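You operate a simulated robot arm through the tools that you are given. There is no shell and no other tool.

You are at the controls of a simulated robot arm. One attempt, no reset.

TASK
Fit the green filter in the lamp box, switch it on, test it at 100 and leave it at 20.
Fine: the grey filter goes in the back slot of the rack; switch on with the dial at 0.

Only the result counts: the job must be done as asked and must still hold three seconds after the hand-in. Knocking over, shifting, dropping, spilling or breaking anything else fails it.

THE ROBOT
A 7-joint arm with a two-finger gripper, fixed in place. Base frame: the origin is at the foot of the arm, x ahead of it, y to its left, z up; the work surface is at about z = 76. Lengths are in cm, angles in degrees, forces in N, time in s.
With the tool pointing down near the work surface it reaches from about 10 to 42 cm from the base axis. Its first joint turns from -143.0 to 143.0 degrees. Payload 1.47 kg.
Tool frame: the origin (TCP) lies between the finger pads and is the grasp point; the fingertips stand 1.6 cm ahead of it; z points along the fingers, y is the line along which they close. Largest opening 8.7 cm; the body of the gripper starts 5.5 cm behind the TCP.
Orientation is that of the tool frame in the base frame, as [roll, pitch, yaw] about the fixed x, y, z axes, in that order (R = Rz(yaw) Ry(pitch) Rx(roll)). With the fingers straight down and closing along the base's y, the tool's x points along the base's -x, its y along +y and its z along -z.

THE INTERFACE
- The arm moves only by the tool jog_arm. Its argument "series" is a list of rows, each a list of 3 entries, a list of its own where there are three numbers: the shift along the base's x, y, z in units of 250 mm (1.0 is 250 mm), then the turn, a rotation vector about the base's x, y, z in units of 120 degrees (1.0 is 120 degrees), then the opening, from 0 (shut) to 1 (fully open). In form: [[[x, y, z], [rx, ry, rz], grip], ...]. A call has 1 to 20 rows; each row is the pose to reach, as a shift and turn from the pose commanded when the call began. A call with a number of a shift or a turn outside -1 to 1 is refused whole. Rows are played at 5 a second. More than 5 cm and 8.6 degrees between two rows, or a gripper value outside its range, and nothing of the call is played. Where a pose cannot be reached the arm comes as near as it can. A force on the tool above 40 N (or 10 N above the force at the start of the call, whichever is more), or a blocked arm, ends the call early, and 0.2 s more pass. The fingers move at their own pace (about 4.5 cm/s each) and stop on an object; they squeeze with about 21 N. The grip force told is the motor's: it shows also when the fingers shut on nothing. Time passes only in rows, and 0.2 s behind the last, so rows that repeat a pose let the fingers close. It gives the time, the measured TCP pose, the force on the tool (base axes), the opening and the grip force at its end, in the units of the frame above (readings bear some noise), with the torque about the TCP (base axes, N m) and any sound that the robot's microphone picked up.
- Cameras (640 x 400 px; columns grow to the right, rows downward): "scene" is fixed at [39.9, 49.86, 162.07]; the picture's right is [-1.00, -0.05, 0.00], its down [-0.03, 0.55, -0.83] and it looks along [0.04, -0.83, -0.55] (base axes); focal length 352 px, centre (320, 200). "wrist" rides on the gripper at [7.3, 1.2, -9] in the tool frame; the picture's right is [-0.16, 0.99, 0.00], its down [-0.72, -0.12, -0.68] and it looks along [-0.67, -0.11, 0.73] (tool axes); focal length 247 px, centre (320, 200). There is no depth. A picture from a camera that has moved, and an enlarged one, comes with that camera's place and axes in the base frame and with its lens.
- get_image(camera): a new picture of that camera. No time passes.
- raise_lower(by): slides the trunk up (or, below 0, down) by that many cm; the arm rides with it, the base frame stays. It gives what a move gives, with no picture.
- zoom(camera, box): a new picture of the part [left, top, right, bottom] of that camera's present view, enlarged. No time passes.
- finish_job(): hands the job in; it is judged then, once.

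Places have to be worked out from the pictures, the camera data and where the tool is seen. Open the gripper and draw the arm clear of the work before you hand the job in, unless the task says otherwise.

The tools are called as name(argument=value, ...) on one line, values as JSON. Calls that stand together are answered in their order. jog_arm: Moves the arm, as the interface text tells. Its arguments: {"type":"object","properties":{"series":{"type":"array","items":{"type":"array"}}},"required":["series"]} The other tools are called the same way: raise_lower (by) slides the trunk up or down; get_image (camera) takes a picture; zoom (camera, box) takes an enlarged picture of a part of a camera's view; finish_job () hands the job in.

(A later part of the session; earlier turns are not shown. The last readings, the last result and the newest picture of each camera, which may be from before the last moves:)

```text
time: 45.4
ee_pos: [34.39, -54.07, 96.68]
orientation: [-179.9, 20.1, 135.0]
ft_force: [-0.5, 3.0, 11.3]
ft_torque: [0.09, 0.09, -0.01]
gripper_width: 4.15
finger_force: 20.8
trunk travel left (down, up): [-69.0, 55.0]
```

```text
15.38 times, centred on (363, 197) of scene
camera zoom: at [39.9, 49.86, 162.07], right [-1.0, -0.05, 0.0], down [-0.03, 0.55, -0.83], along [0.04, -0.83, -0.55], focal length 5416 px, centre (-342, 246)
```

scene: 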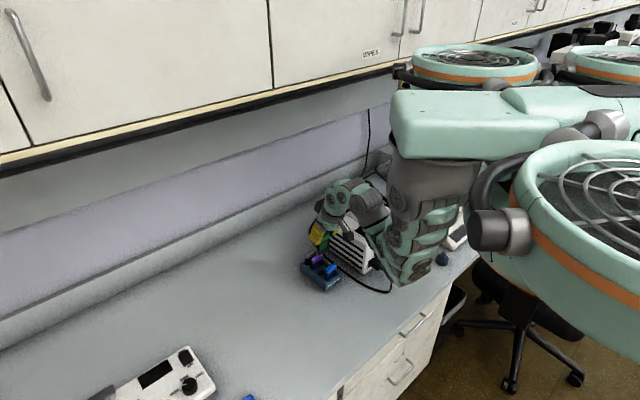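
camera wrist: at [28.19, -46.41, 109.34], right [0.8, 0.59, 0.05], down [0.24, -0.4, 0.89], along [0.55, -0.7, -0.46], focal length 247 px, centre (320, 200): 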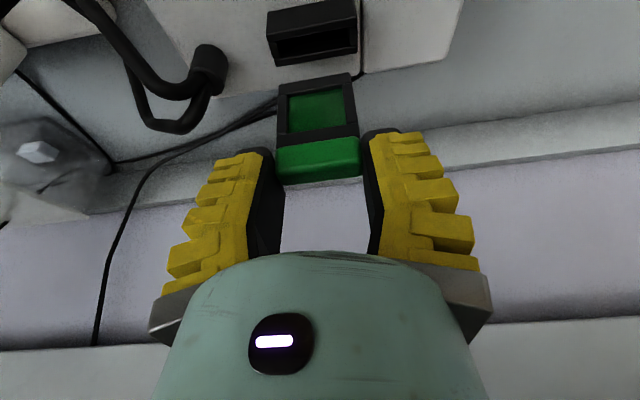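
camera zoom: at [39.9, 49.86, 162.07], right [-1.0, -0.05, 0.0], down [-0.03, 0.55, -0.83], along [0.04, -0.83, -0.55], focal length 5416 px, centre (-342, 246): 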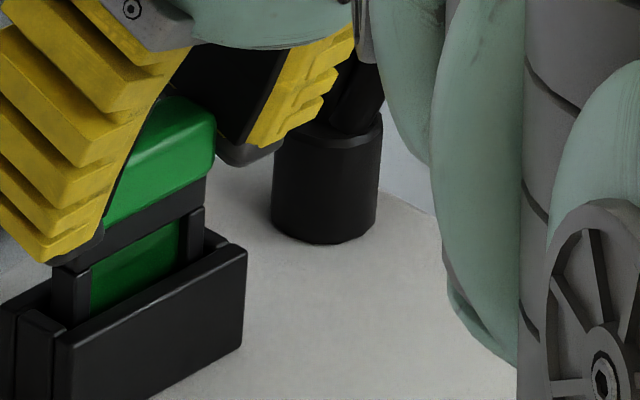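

Seat reached at z≈96.7 with 11 N, close to where the grey filter had sat. I'll relieve the load, open a little and rise straight up.

jog_arm(series=[[[0, 0, 0.006], [0, 0, 0], 0.2], [[0, 0, 0.006], [0, 0, 0], 0.4], [[0, 0, 0.006], [0, 0, 0], 0.55], [[0, 0, 0.006], [0, 0, 0], 0.55], [[0, 0, 0.06], [0, 0, 0], 0.55], [[0, 0, 0.13], [0, 0, 0], 0.55], [[0, 0, 0.22], [0, 0, 0], 0.55], [[0, 0, 0.26], [0, 0, 0], 0.55], [[0, 0, 0.26], [0, 0, 0], 0.55]])

get_image(camera="wrist")

zoom(camera="scene", box=[290, 170, 450, 300])

zoom(camera="scene", box=[350, 184, 376, 210])

```text
time: 47.4
ee_pos: [34.27, -54.03, 102.95]
orientation: [180.0, 20.0, 135.0]
ft_force: [0.8, -1.2, -0.7]
ft_torque: [0.01, -0.03, 0.02]
gripper_width: 5.35
finger_force: 4.0
trunk travel left (down, up): [-69.0, 55.0]
```

```text
taken
camera wrist: at [28.13, -46.18, 109.01], right [0.8, 0.59, 0.05], down [0.23, -0.4, 0.89], along [0.55, -0.7, -0.46], focal length 247 px, centre (320, 200)
```

wrist: 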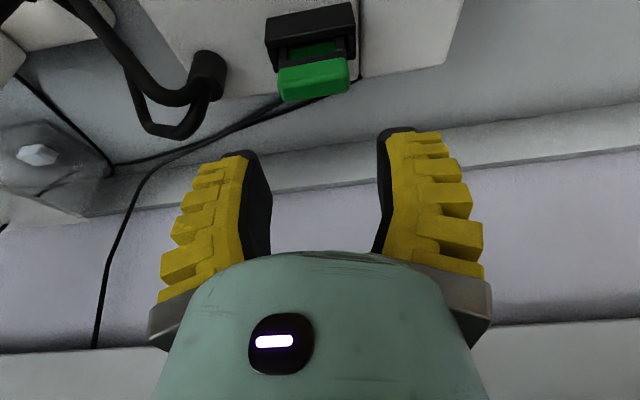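

```text
3.08 times, centred on (370, 235) of scene
camera zoom: at [39.9, 49.86, 162.07], right [-1.0, -0.05, 0.0], down [-0.03, 0.55, -0.83], along [0.04, -0.83, -0.55], focal length 1083 px, centre (166, 92)
```

zoom: 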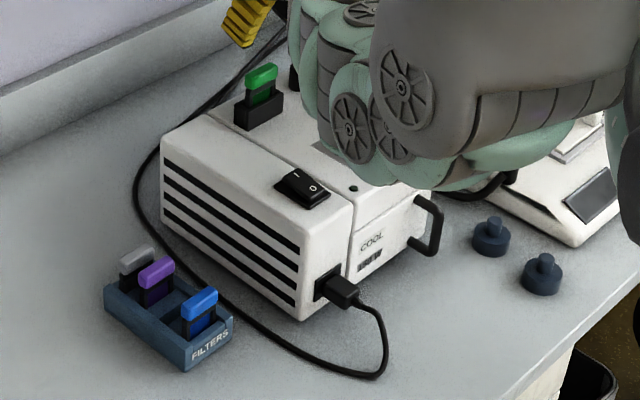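

```text
15.38 times, centred on (363, 197) of scene
camera zoom: at [39.9, 49.86, 162.07], right [-1.0, -0.05, 0.0], down [-0.03, 0.55, -0.83], along [0.04, -0.83, -0.55], focal length 5416 px, centre (-342, 246)
```

zoom: 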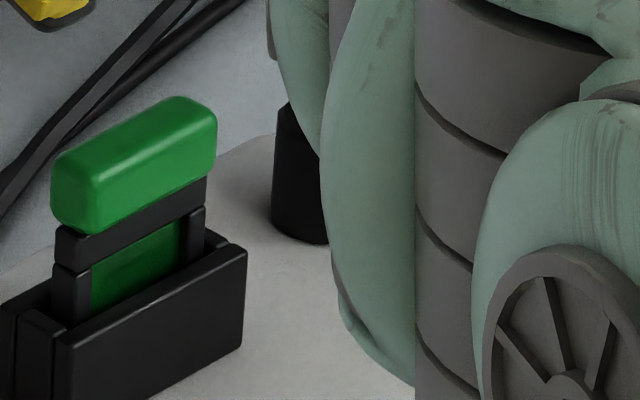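

Green stands in the holder. I'll compare its seating depth with how the grey filter sat at the start, using the same kind of wrist close-up.

zoom(camera="wrist", box=[180, 0, 420, 160])

zoom(camera="wrist", box=[250, 0, 370, 110])

```text
2.50 times, centred on (300, 80) of wrist
camera zoom: at [28.13, -46.18, 109.01], right [0.8, 0.59, 0.05], down [0.23, -0.4, 0.89], along [0.55, -0.7, -0.46], focal length 617 px, centre (370, 500)
```

zoom: 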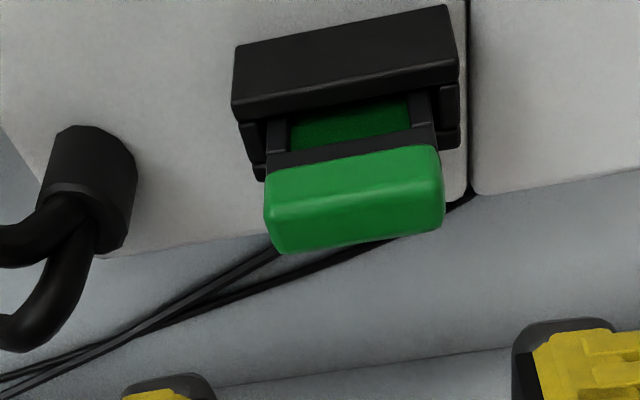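

```text
3.64 times, centred on (310, 55) of wrist
camera zoom: at [28.13, -46.18, 109.01], right [0.8, 0.59, 0.05], down [0.23, -0.4, 0.89], along [0.55, -0.7, -0.46], focal length 898 px, centre (356, 727)
```

zoom: 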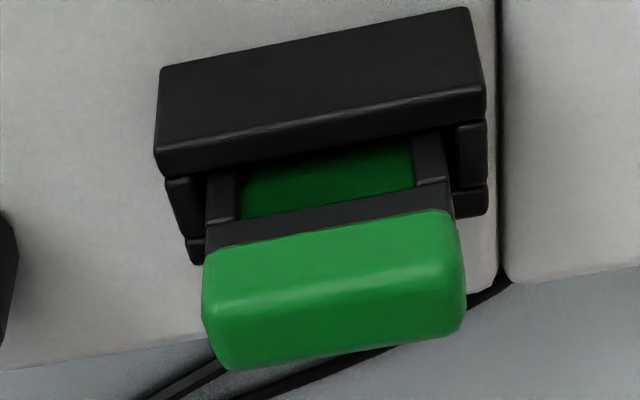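

Green is seated to the same depth as grey was. Next is the switch: I'll bring the tool upright, close the fingers, and back off to view the switch and dial closely.

jog_arm(series=[[[-0.05, 0.08, 0], [0.03, 0.03, 0], 0.4], [[-0.1, 0.16, 0], [0.06, 0.06, 0], 0.2], [[-0.16, 0.24, 0.02], [0.09, 0.09, 0], 0], [[-0.224, 0.336, 0.04], [0.1179, 0.1179, 0], 0], [[-0.224, 0.336, 0.04], [0.1179, 0.1179, 0], 0]])

get_image(camera="wrist")

get_image(camera="scene")

```text
time: 48.6
ee_pos: [28.6, -45.6, 104.0]
orientation: [-180.0, 0.0, 135.1]
ft_force: [0.3, -0.6, -0.1]
ft_torque: [0.02, 0.0, -0.01]
gripper_width: 0.0
finger_force: 20.9
trunk travel left (down, up): [-69.0, 55.0]
```

```text
taken
camera wrist: at [24.4, -39.56, 113.06], right [0.81, 0.59, 0.0], down [0.43, -0.59, 0.68], along [0.4, -0.55, -0.73], focal length 247 px, centre (320, 200)
```

wrist: 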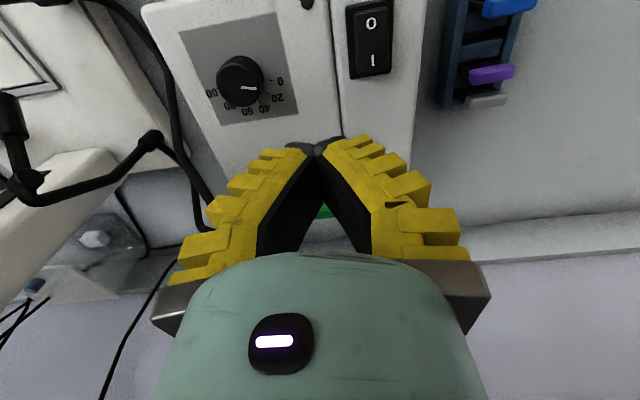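

```text
taken
```

scene: 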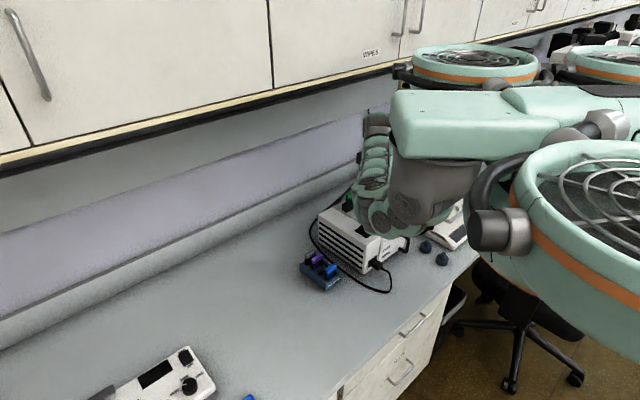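

zoom(camera="wrist", box=[170, 0, 420, 130])

zoom(camera="wrist", box=[330, 0, 410, 90])

zoom(camera="scene", box=[325, 190, 415, 270])

```text
2.56 times, centred on (295, 65) of wrist
camera zoom: at [24.4, -39.56, 113.06], right [0.81, 0.59, 0.0], down [0.43, -0.59, 0.68], along [0.4, -0.55, -0.73], focal length 632 px, centre (384, 546)
```

zoom: 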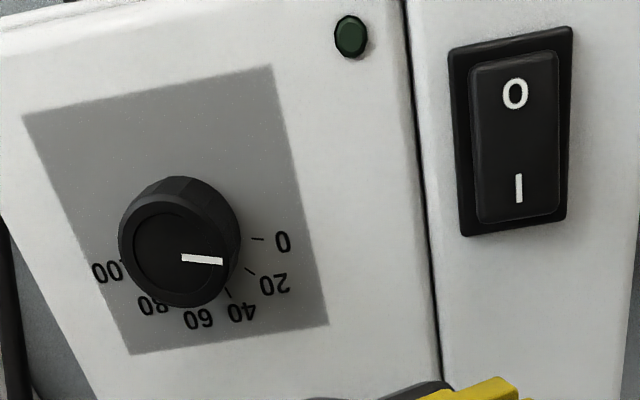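

```text
4.44 times, centred on (370, 45) of wrist
camera zoom: at [24.4, -39.56, 113.06], right [0.81, 0.59, 0.0], down [0.43, -0.59, 0.68], along [0.4, -0.55, -0.73], focal length 1098 px, centre (98, 889)
```

zoom: 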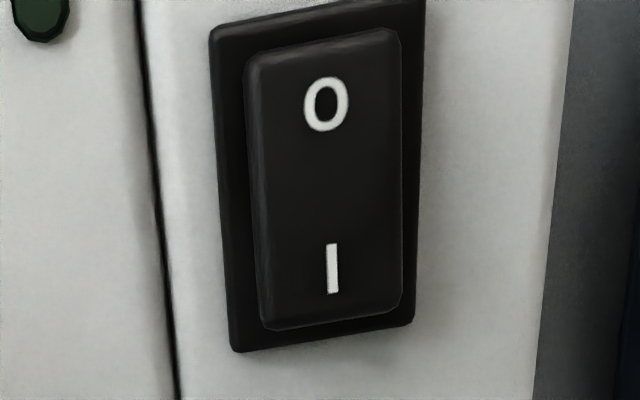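

```text
5.00 times, centred on (370, 230) of scene
camera zoom: at [39.9, 49.86, 162.07], right [-1.0, -0.05, 0.0], down [-0.03, 0.55, -0.83], along [0.04, -0.83, -0.55], focal length 1760 px, centre (70, 50)
```

zoom: 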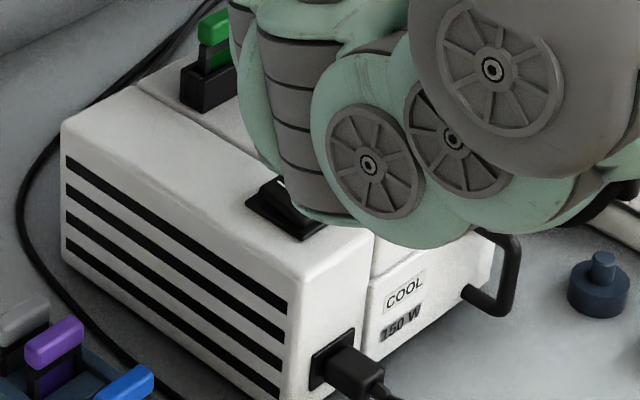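

I place the I mark at v≈51.0, u≈−7.5, z≈91.3, and the rocker is pressed on the O side. The dial reads 0 and the LED is dark. I'll bring the closed fingertips over the far end of the I side and hover about 1 cm above it.

jog_arm(series=[[[0.066, 0.062, 0], [0, 0, 0], 0], [[0.1316, 0.124, 0], [0, 0, 0], 0], [[0.1316, 0.124, -0.1], [0, 0, 0], 0], [[0.1316, 0.124, -0.2], [0, 0, 0], 0], [[0.1316, 0.124, -0.3], [0, 0, 0], 0], [[0.1316, 0.124, -0.4], [0, 0, 0], 0], [[0.1316, 0.124, -0.4], [0, 0, 0], 0]])

get_image(camera="wrist")

zoom(camera="scene", box=[325, 180, 415, 270])

```text
time: 50.2
ee_pos: [31.92, -42.54, 94.05]
orientation: [180.0, 0.0, 135.0]
ft_force: [0.4, 0.8, -1.0]
ft_torque: [0.01, 0.0, -0.03]
gripper_width: 0.0
finger_force: 21.2
out of reach, approached as far as the arm can: row 2
trunk travel left (down, up): [-69.0, 55.0]
```

```text
taken
camera wrist: at [27.63, -36.5, 102.99], right [0.81, 0.59, 0.0], down [0.43, -0.59, 0.68], along [0.4, -0.55, -0.73], focal length 247 px, centre (320, 200)
```

wrist: 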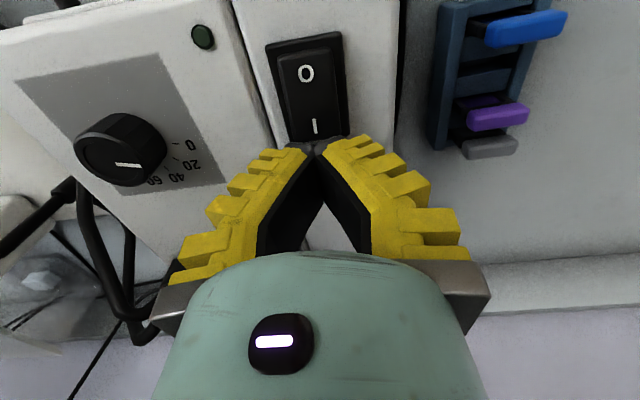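

```text
4.44 times, centred on (370, 225) of scene
camera zoom: at [39.9, 49.86, 162.07], right [-1.0, -0.05, 0.0], down [-0.03, 0.55, -0.83], along [0.04, -0.83, -0.55], focal length 1565 px, centre (98, 89)
```

zoom: 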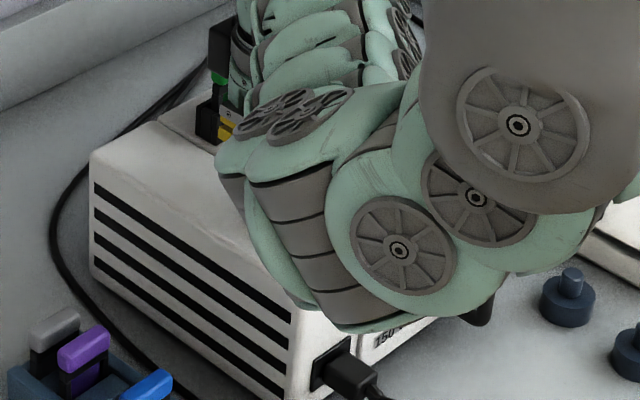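

The fingertips are just above and beyond the I mark. I'll press down in small steps to about 0.7 cm past first contact and listen for a click.

jog_arm(series=[[[0, 0, -0.02], [0, 0, 0], 0], [[0, 0, -0.035], [0, 0, 0], 0], [[0, 0, -0.045], [0, 0, 0], 0], [[0, 0, -0.055], [0, 0, 0], 0], [[0, 0, -0.062], [0, 0, 0], 0]])

get_image(camera="wrist")

```text
time: 51.4
ee_pos: [31.8, -42.57, 92.37]
orientation: [179.9, 0.0, 134.9]
ft_force: [0.6, -0.7, -0.4]
ft_torque: [0.02, -0.04, 0.0]
gripper_width: 0.01
finger_force: 28.0
trunk travel left (down, up): [-69.0, 55.0]
```

```text
taken
camera wrist: at [27.63, -36.53, 101.45], right [0.81, 0.59, 0.0], down [0.43, -0.59, 0.68], along [0.4, -0.55, -0.73], focal length 247 px, centre (320, 200)
```

wrist: 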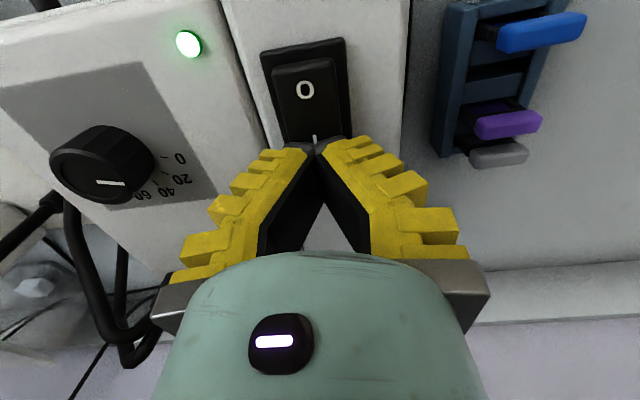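

The LED lit up, so the lamp is on with the dial at 0. I'll lift off and move over the dial, which I put at about (23.0,−49.2) with its knob top at z≈91.7 and a diameter of about 3.5.

jog_arm(series=[[[0, 0, 0.06], [0, 0, 0], 0], [[0, 0, 0.2], [0, 0, 0], 0], [[0, 0, 0.36], [0, 0, 0], 0], [[0, 0, 0.46], [0, 0, 0], 0], [[-0.12, -0.1, 0.46], [0, 0, 0], 0.3], [[-0.24, -0.19, 0.46], [0, 0, 0], 0.53], [[-0.353, -0.266, 0.46], [0, 0, 0], 0.53], [[-0.353, -0.266, 0.46], [0, 0, 0], 0.53]])

get_image(camera="wrist")

get_image(camera="scene")

```text
time: 53.2
ee_pos: [22.72, -49.19, 103.91]
orientation: [-179.9, 0.0, 135.1]
ft_force: [0.2, 0.6, -0.6]
ft_torque: [-0.03, -0.01, -0.01]
gripper_width: 5.12
finger_force: 3.7
out of reach, approached as far as the arm can: row 4
trunk travel left (down, up): [-69.0, 55.0]
```

```text
taken
camera wrist: at [18.68, -43.2, 112.93], right [0.81, 0.59, 0.0], down [0.43, -0.59, 0.68], along [0.4, -0.55, -0.73], focal length 247 px, centre (320, 200)
```

wrist: 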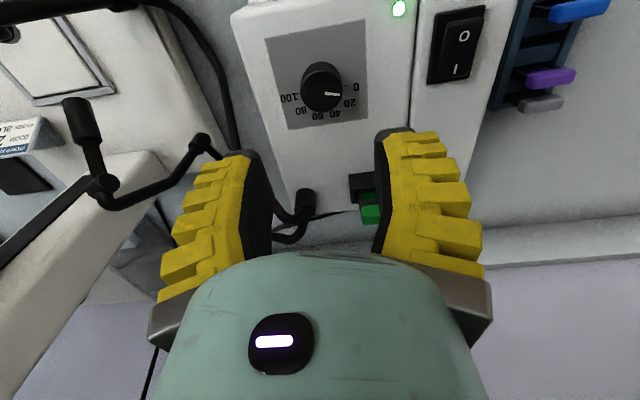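

```text
taken
```

scene: 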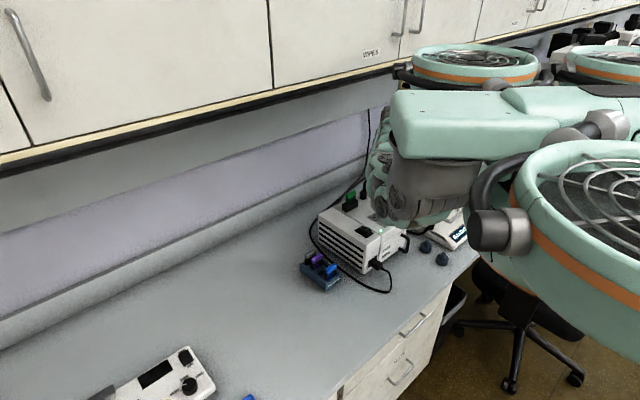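

I'm over the dial area. I'll zoom in to refine the knob centre and read the pointer.

zoom(camera="wrist", box=[255, 10, 405, 140])

zoom(camera="scene", box=[400, 190, 480, 260])

```text
3.08 times, centred on (330, 75) of wrist
camera zoom: at [18.68, -43.2, 112.93], right [0.81, 0.59, 0.0], down [0.43, -0.59, 0.68], along [0.4, -0.55, -0.73], focal length 760 px, centre (289, 585)
```

zoom: 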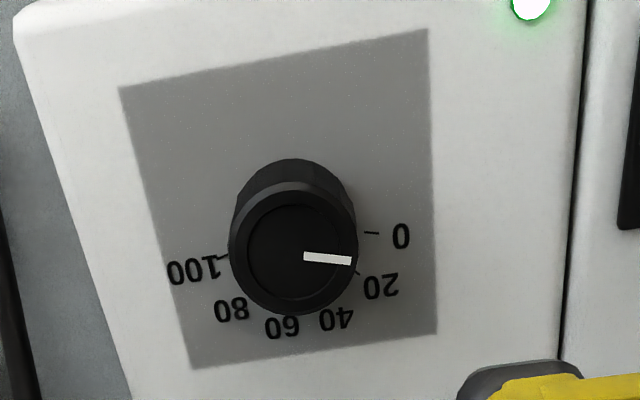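

```text
5.71 times, centred on (440, 225) of scene
camera zoom: at [39.9, 49.86, 162.07], right [-1.0, -0.05, 0.0], down [-0.03, 0.55, -0.83], along [0.04, -0.83, -0.55], focal length 2012 px, centre (-366, 57)
```

zoom: 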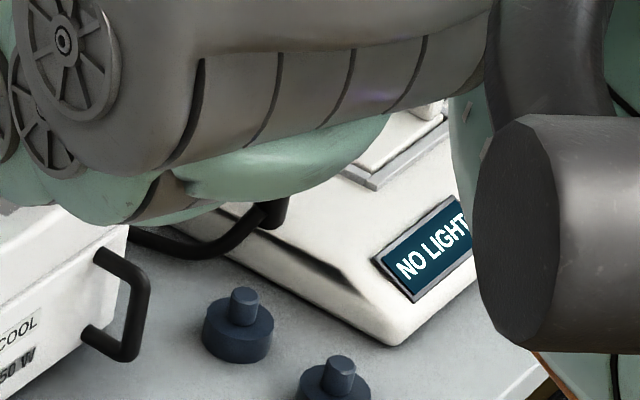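

The microscope base display lit up and reads "NO LIGHT", which fits the dial at 0. I'll also read the small sign by the microscope in case it matters.

zoom(camera="wrist", box=[0, 100, 80, 170])

zoom(camera="wrist", box=[270, 50, 370, 130])

```text
5.71 times, centred on (40, 135) of wrist
camera zoom: at [18.68, -43.2, 112.93], right [0.81, 0.59, 0.0], down [0.43, -0.59, 0.68], along [0.4, -0.55, -0.73], focal length 1411 px, centre (1920, 571)
```

zoom: 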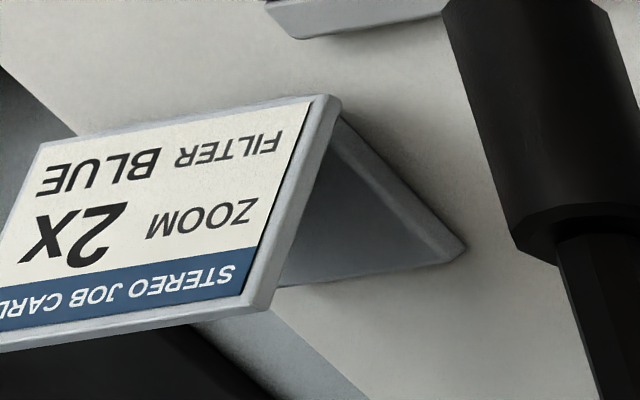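

```text
5.00 times, centred on (320, 90) of wrist
camera zoom: at [18.68, -43.2, 112.93], right [0.81, 0.59, 0.0], down [0.43, -0.59, 0.68], along [0.4, -0.55, -0.73], focal length 1235 px, centre (320, 750)
```

zoom: 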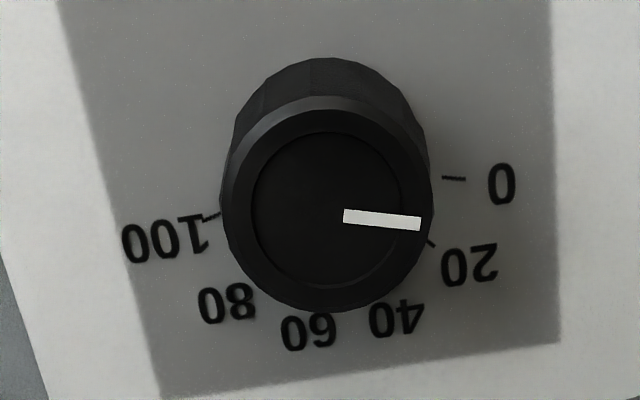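

The job card by the microscope says "FILTER BLUE", but my instructions say green, so I keep green. The knob centre refines to v≈51.1, u≈−18.45. I'll lower the trunk 8 cm to gain vertical reach there; the fingertips stay about 2.5 cm above the knob.

raise_lower(by=-8)

get_image(camera="scene")

get_image(camera="wrist")

```text
time: 54.4
ee_pos: [22.98, -49.22, 95.95]
orientation: [179.9, 0.0, 135.0]
ft_force: [-1.2, -0.4, 0.1]
ft_torque: [0.0, 0.03, 0.01]
gripper_width: 5.18
finger_force: 4.2
trunk travel left (down, up): [-61.0, 63.0]
```

```text
taken
```

scene: 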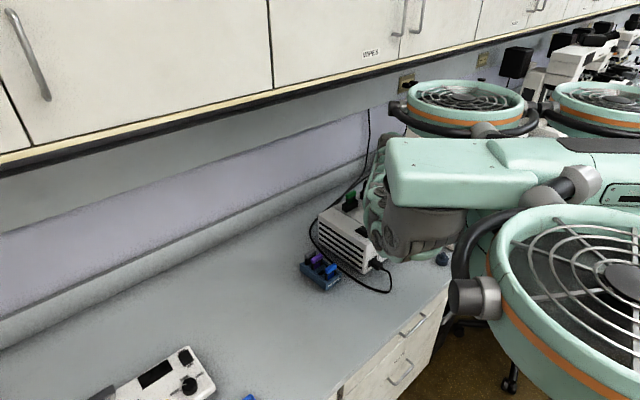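

```text
taken
camera wrist: at [18.77, -43.19, 104.94], right [0.81, 0.59, 0.0], down [0.43, -0.59, 0.68], along [0.4, -0.55, -0.73], focal length 247 px, centre (320, 200)
```

wrist: 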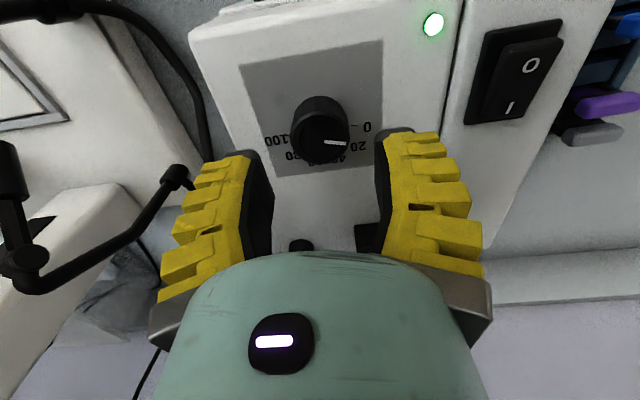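

The knob sits between the open fingers. I'll descend to z≈92 so the fingertips stay just off the panel.

jog_arm(series=[[[0.004, 0.004, -0.05], [0, 0, 0], 0.53], [[0.004, 0.004, -0.1], [0, 0, 0], 0.53], [[0.004, 0.004, -0.158], [0, 0, 0], 0.53], [[0.004, 0.004, -0.158], [0, 0, 0], 0.53]])

get_image(camera="wrist")

zoom(camera="wrist", box=[230, 90, 410, 240])

```text
time: 55.4
ee_pos: [23.07, -49.08, 91.99]
orientation: [179.9, -0.1, 135.1]
ft_force: [-0.5, 0.1, -0.5]
ft_torque: [0.05, -0.02, 0.0]
gripper_width: 5.17
finger_force: 4.5
trunk travel left (down, up): [-61.0, 63.0]
```

```text
taken
camera wrist: at [18.82, -43.1, 100.96], right [0.81, 0.59, 0.0], down [0.43, -0.59, 0.68], along [0.4, -0.55, -0.73], focal length 247 px, centre (320, 200)
```

wrist: 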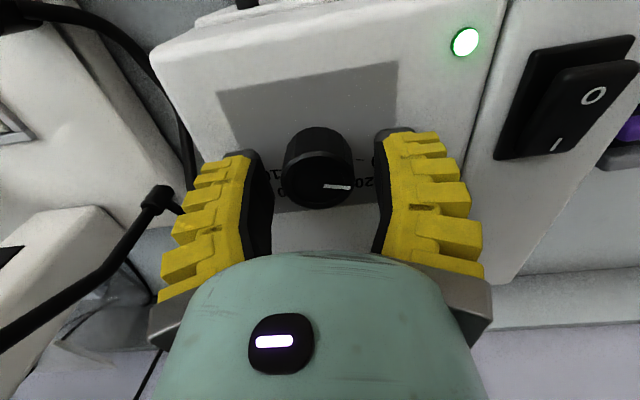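

```text
2.67 times, centred on (320, 165) of wrist
camera zoom: at [18.82, -43.1, 100.96], right [0.81, 0.59, 0.0], down [0.43, -0.59, 0.68], along [0.4, -0.55, -0.73], focal length 659 px, centre (320, 293)
```

zoom: 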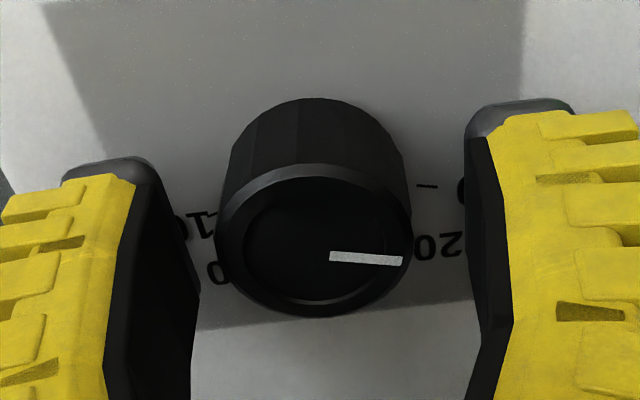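

The knob is centred between the pads. Closing on it.

jog_arm(series=[[[0, 0, 0], [0, 0, 0], 0.4], [[0, 0, 0], [0, 0, 0], 0.25], [[0, 0, 0], [0, 0, 0], 0.2], [[0, 0, 0], [0, 0, 0], 0.2]])

zoom(camera="wrist", box=[230, 90, 410, 240])

```text
time: 56.4
ee_pos: [22.95, -49.26, 92.0]
orientation: [-179.9, 0.0, 134.9]
ft_force: [-2.8, 1.2, 4.7]
ft_torque: [0.28, 0.27, -0.01]
gripper_width: 3.06
finger_force: 30.4
trunk travel left (down, up): [-61.0, 63.0]
```

```text
2.67 times, centred on (320, 165) of wrist
camera zoom: at [18.76, -43.13, 101.0], right [0.81, 0.59, 0.0], down [0.43, -0.59, 0.68], along [0.4, -0.55, -0.73], focal length 659 px, centre (320, 293)
```

zoom: 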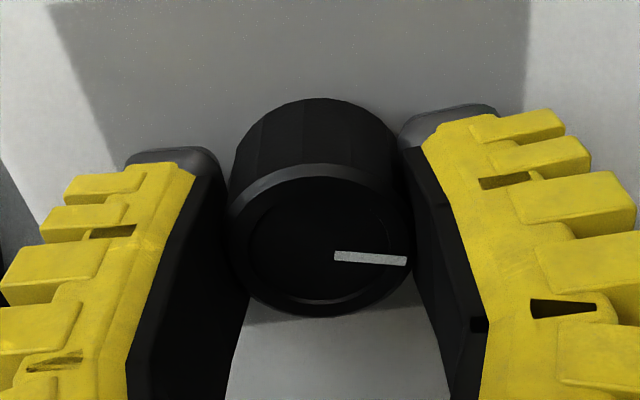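

Gripped. I'll turn the dial clockwise, seen from above, by 75°.

jog_arm(series=[[[0, 0, 0], [0, 0, -0.0625], 0.2], [[0, 0, 0], [0, 0, -0.125], 0.2], [[0, 0, 0], [0, 0, -0.1875], 0.2], [[0, 0, 0], [0, 0, -0.25], 0.2], [[0, 0, 0], [0, 0, -0.3125], 0.2], [[0, 0, 0], [0, 0, -0.375], 0.2], [[0, 0, 0], [0, 0, -0.4375], 0.2], [[0, 0, 0], [0, 0, -0.5], 0.2], [[0, 0, 0], [0, 0, -0.5625], 0.2], [[0, 0, 0], [0, 0, -0.625], 0.2], [[0, 0, 0], [0, 0, -0.625], 0.2]])

get_image(camera="wrist")

zoom(camera="scene", box=[400, 190, 480, 260])

```text
time: 58.8
ee_pos: [23.0, -49.13, 92.03]
orientation: [-180.0, 0.2, 59.9]
ft_force: [-8.9, 1.5, 10.8]
ft_torque: [0.14, 0.04, -0.01]
gripper_width: 3.02
finger_force: 29.8
trunk travel left (down, up): [-61.0, 63.0]
```

```text
taken
camera wrist: at [27.71, -43.4, 100.98], right [0.77, -0.63, 0.0], down [-0.46, -0.57, 0.68], along [-0.43, -0.53, -0.73], focal length 247 px, centre (320, 200)
```

wrist: 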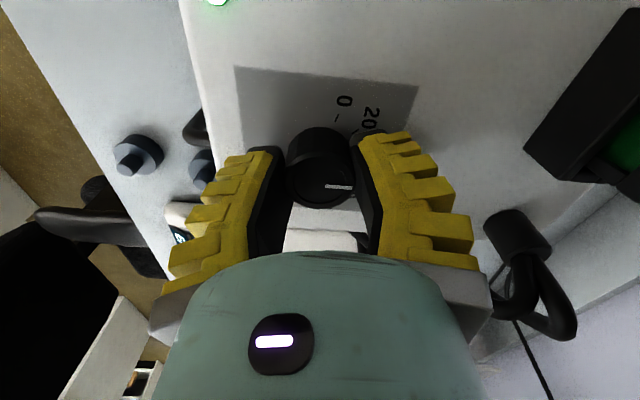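

```text
5.71 times, centred on (440, 225) of scene
camera zoom: at [39.9, 49.86, 162.07], right [-1.0, -0.05, 0.0], down [-0.03, 0.55, -0.83], along [0.04, -0.83, -0.55], focal length 2012 px, centre (-366, 57)
```

zoom: 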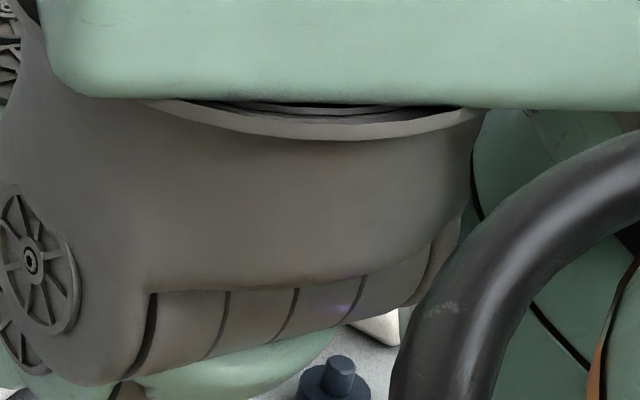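

The dial followed 75°, so it should be near 50. I'll open, turn back 75° around the knob, and re-grip for the second half.

jog_arm(series=[[[0, 0, 0], [0, 0, 0], 0.4], [[0, 0, 0], [0, 0, 0], 0.53], [[0, 0, 0], [0, 0, 0], 0.53], [[0, 0, 0], [0, 0, 0.0625], 0.53], [[0, 0, 0], [0, 0, 0.125], 0.53], [[0, 0, 0], [0, 0, 0.1875], 0.53], [[0, 0, 0], [0, 0, 0.25], 0.53], [[0, 0, 0], [0, 0, 0.3125], 0.53], [[0, 0, 0], [0, 0, 0.375], 0.53], [[0, 0, 0], [0, 0, 0.4375], 0.53], [[0, 0, 0], [0, 0, 0.5], 0.53], [[0, 0, 0], [0, 0, 0.5625], 0.53], [[0, 0, 0], [0, 0, 0.625], 0.53], [[0, 0, 0], [0, 0, 0.625], 0.53]])

get_image(camera="wrist")

zoom(camera="wrist", box=[230, 90, 410, 240])

```text
time: 61.8
ee_pos: [23.14, -49.13, 91.89]
orientation: [179.9, 0.0, 135.2]
ft_force: [-0.2, 0.8, 0.2]
ft_torque: [0.0, 0.02, 0.01]
gripper_width: 5.15
finger_force: 4.1
trunk travel left (down, up): [-61.0, 63.0]
```

```text
taken
camera wrist: at [18.88, -43.07, 100.96], right [0.81, 0.59, 0.0], down [0.43, -0.59, 0.68], along [0.4, -0.55, -0.73], focal length 247 px, centre (320, 200)
```

wrist: 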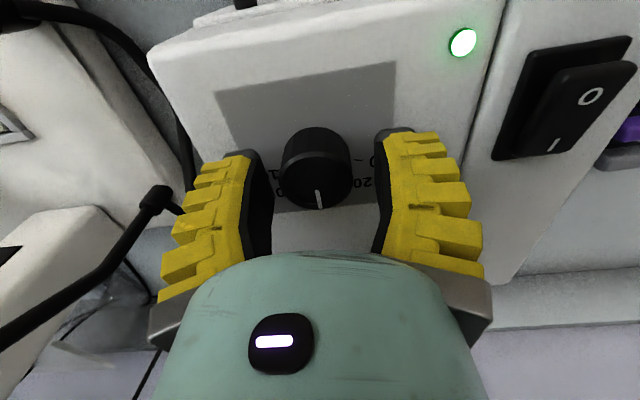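

```text
2.67 times, centred on (320, 165) of wrist
camera zoom: at [18.88, -43.07, 100.96], right [0.81, 0.59, 0.0], down [0.43, -0.59, 0.68], along [0.4, -0.55, -0.73], focal length 659 px, centre (320, 293)
```

zoom: 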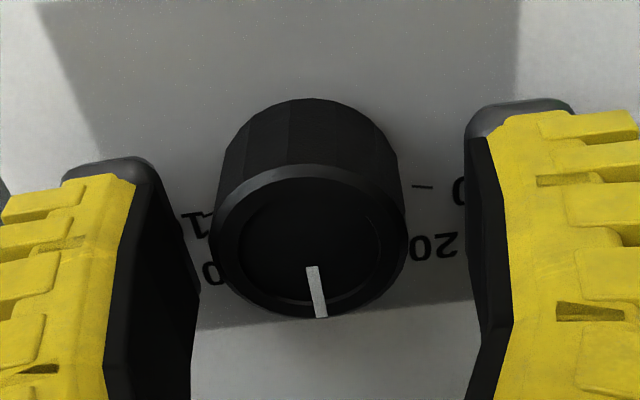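

The pointer is at about 50. I'll re-grip and turn the remaining 75° to 100.

jog_arm(series=[[[-0.002, 0, 0], [0, 0, 0], 0.4], [[-0.002, 0, 0], [0, 0, 0], 0.25], [[-0.002, 0, 0], [0, 0, 0], 0.2], [[-0.002, 0, 0], [0, 0, 0], 0.2], [[-0.002, 0, 0], [0, 0, -0.0625], 0.2], [[-0.002, 0, 0], [0, 0, -0.125], 0.2], [[-0.002, 0, 0], [0, 0, -0.1875], 0.2], [[-0.002, 0, 0], [0, 0, -0.25], 0.2], [[-0.002, 0, 0], [0, 0, -0.3125], 0.2], [[-0.002, 0, 0], [0, 0, -0.375], 0.2], [[-0.002, 0, 0], [0, 0, -0.4375], 0.2], [[-0.002, 0, 0], [0, 0, -0.5], 0.2], [[-0.002, 0, 0], [0, 0, -0.5625], 0.2], [[-0.002, 0, 0], [0, 0, -0.625], 0.2], [[-0.002, 0, 0], [0, 0, -0.63], 0.2], [[-0.002, 0, 0], [0, 0, -0.63], 0.2]])

get_image(camera="wrist")

zoom(camera="wrist", box=[230, 60, 410, 220])

```text
time: 65.2
ee_pos: [22.86, -49.09, 91.93]
orientation: [-179.9, 0.2, 59.3]
ft_force: [-6.8, 3.8, 11.9]
ft_torque: [-0.09, 0.15, 0.27]
gripper_width: 2.93
finger_force: 29.8
trunk travel left (down, up): [-61.0, 63.0]
```

```text
taken
camera wrist: at [27.78, -43.43, 100.96], right [0.77, -0.64, 0.0], down [-0.47, -0.56, 0.68], along [-0.44, -0.52, -0.73], focal length 247 px, centre (320, 200)
```

wrist: 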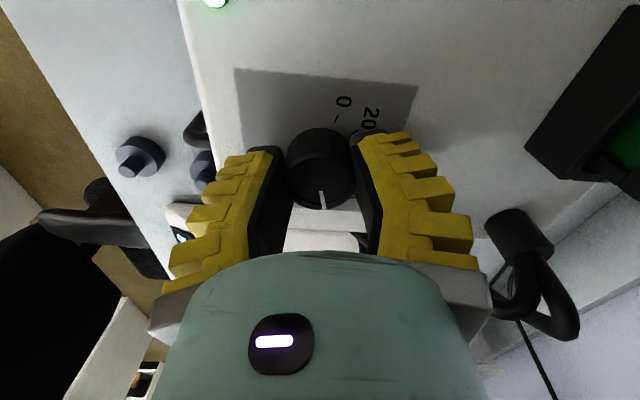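

```text
2.50 times, centred on (320, 140) of wrist
camera zoom: at [27.78, -43.43, 100.96], right [0.77, -0.64, 0.0], down [-0.47, -0.56, 0.68], along [-0.44, -0.52, -0.73], focal length 617 px, centre (320, 350)
```

zoom: 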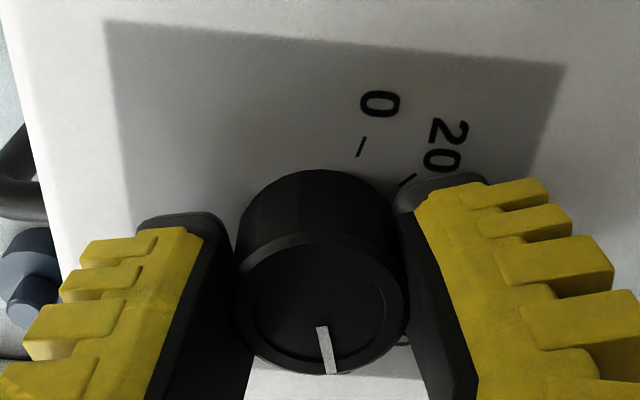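

The bench is visibly brighter and a twist torque of 0.27 N·m built up, perhaps the end stop. I'll open, turn back and lift to read the pointer against the 100 mark and look at the display.

jog_arm(series=[[[0, 0, 0], [0, 0, 0], 0.4], [[0, 0, 0], [0, 0, 0], 0.53], [[0, 0, 0], [0, 0, 0], 0.53], [[0.002, 0, 0.06], [0, 0, 0.07], 0.53], [[0.002, 0, 0.16], [0, 0, 0.14], 0.53], [[0.002, 0, 0.26], [0, 0, 0.21], 0.53], [[0.002, 0, 0.36], [0, 0, 0.28], 0.53], [[0.002, 0, 0.4], [0, 0, 0.35], 0.53], [[0.002, 0, 0.4], [0, 0, 0.42], 0.53], [[0.002, 0, 0.4], [0, 0, 0.49], 0.53], [[0.002, 0, 0.4], [0, 0, 0.56], 0.53], [[0.002, 0, 0.4], [0, 0, 0.63], 0.53], [[0.002, 0, 0.4], [0, 0, 0.63], 0.53]])

get_image(camera="wrist")

zoom(camera="wrist", box=[260, 40, 380, 140])

zoom(camera="scene", box=[330, 170, 480, 280])

```text
time: 68.0
ee_pos: [23.12, -49.23, 101.98]
orientation: [179.9, 0.0, 135.0]
ft_force: [0.2, 0.0, -0.1]
ft_torque: [0.01, -0.02, 0.0]
gripper_width: 5.15
finger_force: 4.1
trunk travel left (down, up): [-61.0, 63.0]
```

```text
taken
camera wrist: at [18.84, -43.11, 110.95], right [0.81, 0.59, 0.0], down [0.43, -0.59, 0.68], along [0.4, -0.55, -0.73], focal length 247 px, centre (320, 200)
```

wrist: 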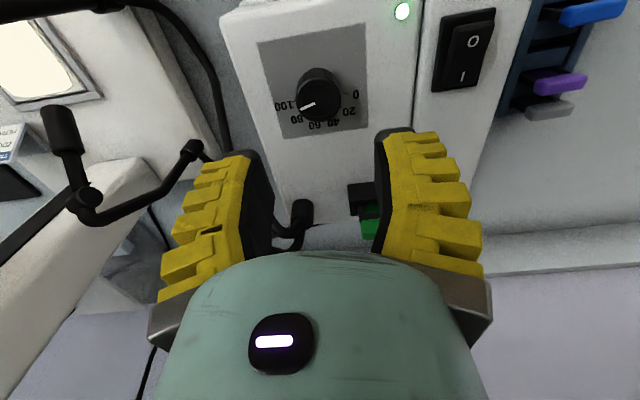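

```text
4.00 times, centred on (320, 90) of wrist
camera zoom: at [18.84, -43.11, 110.95], right [0.81, 0.59, 0.0], down [0.43, -0.59, 0.68], along [0.4, -0.55, -0.73], focal length 988 px, centre (320, 640)
```

zoom: 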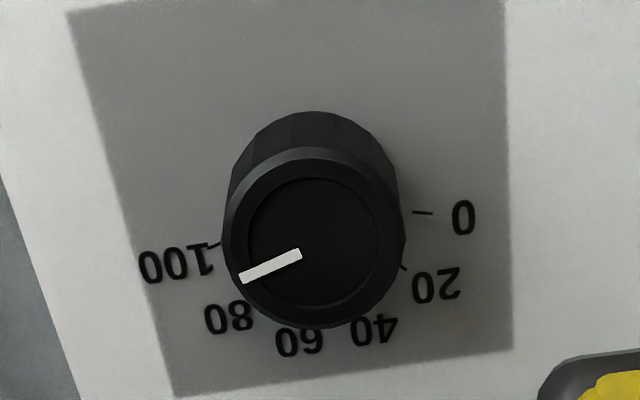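

```text
3.64 times, centred on (405, 225) of scene
camera zoom: at [39.9, 49.86, 162.07], right [-1.0, -0.05, 0.0], down [-0.03, 0.55, -0.83], along [0.04, -0.83, -0.55], focal length 1280 px, centre (11, 109)
```

zoom: 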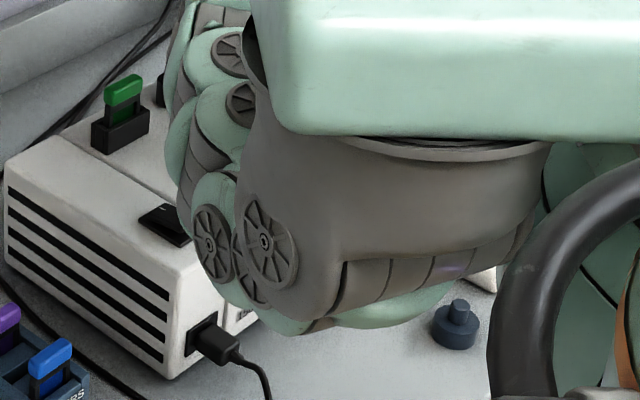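

The pointer is parallel to the 100 mark, so the dial is at 100 with the lamp on. I'll turn the tool to yaw 60, the starting angle for turning back, and try to see the display from there.

jog_arm(series=[[[0, 0, 0], [0, 0, -0.07], 0.53], [[0, 0, 0], [0, 0, -0.14], 0.53], [[0, 0, 0], [0, 0, -0.21], 0.53], [[0, 0, 0], [0, 0, -0.28], 0.53], [[0, 0, 0], [0, 0, -0.35], 0.53], [[0, 0, 0], [0, 0, -0.42], 0.53], [[0, 0, 0], [0, 0, -0.49], 0.53], [[0, 0, 0], [0, 0, -0.56], 0.53], [[0, 0, 0], [0, 0, -0.625], 0.53], [[0, 0, 0], [0, 0, -0.625], 0.53]])

get_image(camera="wrist")

```text
time: 70.2
ee_pos: [23.1, -49.12, 101.85]
orientation: [180.0, 0.0, 59.9]
ft_force: [0.3, 0.9, -1.1]
ft_torque: [0.02, -0.01, 0.01]
gripper_width: 5.16
finger_force: 3.6
trunk travel left (down, up): [-61.0, 63.0]
```

```text
taken
camera wrist: at [27.86, -43.34, 110.95], right [0.77, -0.63, 0.0], down [-0.46, -0.57, 0.68], along [-0.43, -0.53, -0.73], focal length 247 px, centre (320, 200)
```

wrist: 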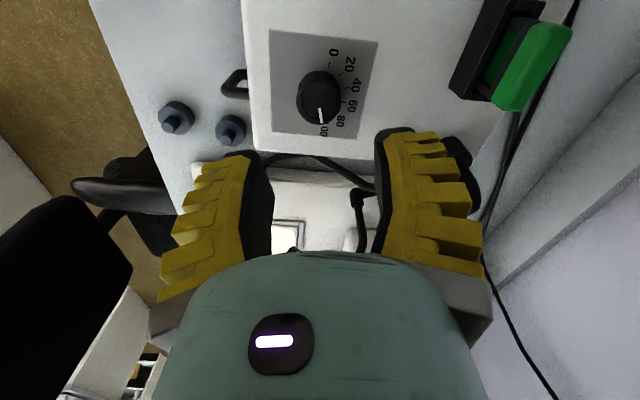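

The display is hidden behind the finger, but this angle gives another check of the pointer against the 100 tick.

zoom(camera="wrist", box=[270, 40, 380, 150])

zoom(camera="wrist", box=[160, 130, 310, 250])

```text
3.64 times, centred on (325, 95) of wrist
camera zoom: at [27.86, -43.34, 110.95], right [0.77, -0.63, 0.0], down [-0.46, -0.57, 0.68], along [-0.43, -0.53, -0.73], focal length 898 px, centre (302, 582)
```

zoom: 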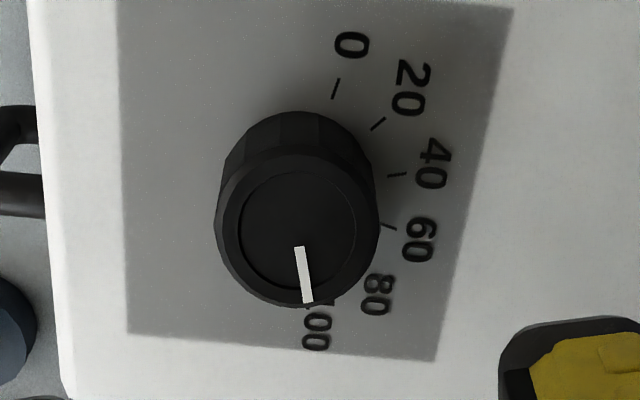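

```text
3.33 times, centred on (235, 190) of wrist
camera zoom: at [27.86, -43.34, 110.95], right [0.77, -0.63, 0.0], down [-0.46, -0.57, 0.68], along [-0.43, -0.53, -0.73], focal length 823 px, centre (603, 233)
```

zoom: 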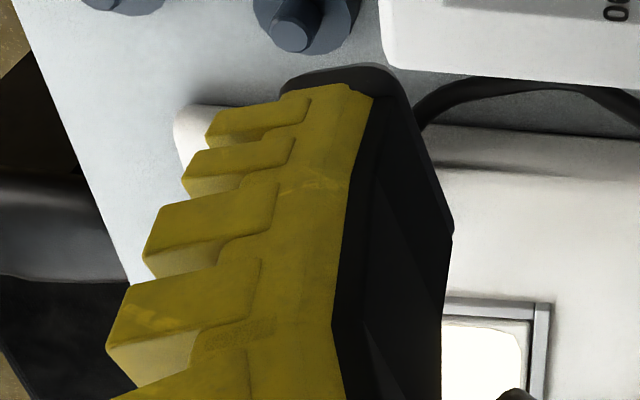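

The pointer measures about 165°, i.e. 100 on the scale. Now I'll descend, grip at yaw 60 and turn back counter-clockwise 60°.

jog_arm(series=[[[0, 0, -0.1], [0, 0, 0], 0.53], [[0, 0, -0.2], [0, 0, 0], 0.53], [[0, 0, -0.3], [0, 0, 0], 0.53], [[0, 0, -0.394], [0, 0, 0], 0.53], [[0, 0, -0.394], [0, 0, 0], 0.53], [[0, 0, -0.394], [0, 0, 0], 0.4], [[0, 0, -0.394], [0, 0, 0], 0.25], [[0, 0, -0.394], [0, 0, 0], 0.2], [[0, 0, -0.394], [0, 0, 0], 0.2]])

zoom(camera="wrist", box=[230, 60, 410, 220])

```text
time: 72.2
ee_pos: [23.08, -49.18, 92.21]
orientation: [-179.9, 0.1, 60.0]
ft_force: [-4.1, 3.0, 6.5]
ft_torque: [-0.21, 0.07, 0.12]
gripper_width: 2.96
finger_force: 30.1
trunk travel left (down, up): [-61.0, 63.0]
```

```text
2.50 times, centred on (320, 140) of wrist
camera zoom: at [27.73, -43.33, 101.05], right [0.78, -0.63, 0.0], down [-0.46, -0.57, 0.68], along [-0.43, -0.53, -0.73], focal length 617 px, centre (320, 350)
```

zoom: 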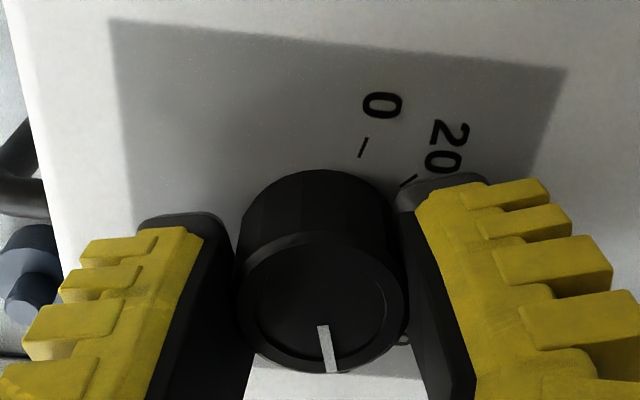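

Gripped firmly at 100. Turning back counter-clockwise 75°, then opening and returning for the second grip.

jog_arm(series=[[[0, 0, 0], [0, 0, 0.0625], 0.2], [[0, 0, 0], [0, 0, 0.125], 0.2], [[0, 0, 0], [0, 0, 0.1875], 0.2], [[0, 0, 0], [0, 0, 0.25], 0.2], [[0, 0, 0], [0, 0, 0.3125], 0.2], [[0, 0, 0], [0, 0, 0.375], 0.2], [[0, 0, 0], [0, 0, 0.4375], 0.2], [[0, 0, 0], [0, 0, 0.5], 0.2], [[0, 0, 0], [0, 0, 0.5625], 0.2], [[0, 0, 0], [0, 0, 0.625], 0.2], [[0, 0, 0], [0, 0, 0.625], 0.2], [[0, 0, 0], [0, 0, 0.625], 0.4], [[0, 0, 0], [0, 0, 0.625], 0.53], [[0, 0, 0], [0, 0, 0.625], 0.53]])

get_image(camera="wrist")

zoom(camera="wrist", box=[230, 90, 410, 240])

```text
time: 75.2
ee_pos: [23.15, -49.07, 92.11]
orientation: [179.9, 0.0, 135.0]
ft_force: [-0.5, 0.3, 0.2]
ft_torque: [0.01, -0.02, -0.03]
gripper_width: 5.17
finger_force: 4.3
trunk travel left (down, up): [-61.0, 63.0]
```

```text
taken
camera wrist: at [18.88, -43.08, 101.11], right [0.81, 0.59, 0.0], down [0.43, -0.59, 0.68], along [0.4, -0.55, -0.73], focal length 247 px, centre (320, 200)
```

wrist: 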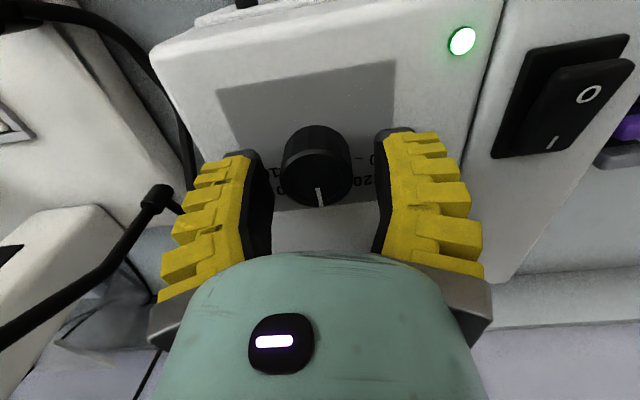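

```text
2.67 times, centred on (320, 165) of wrist
camera zoom: at [18.88, -43.08, 101.11], right [0.81, 0.59, 0.0], down [0.43, -0.59, 0.68], along [0.4, -0.55, -0.73], focal length 659 px, centre (320, 293)
```

zoom: 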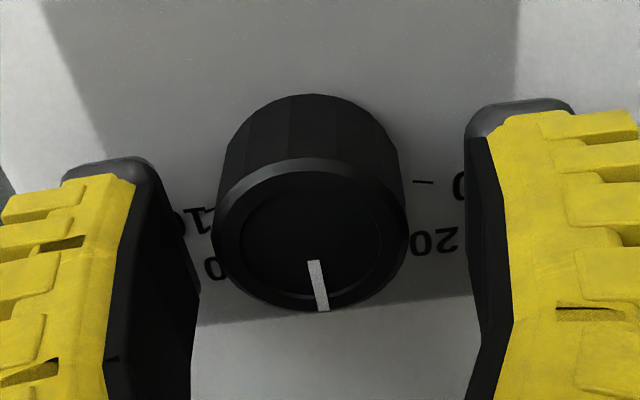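

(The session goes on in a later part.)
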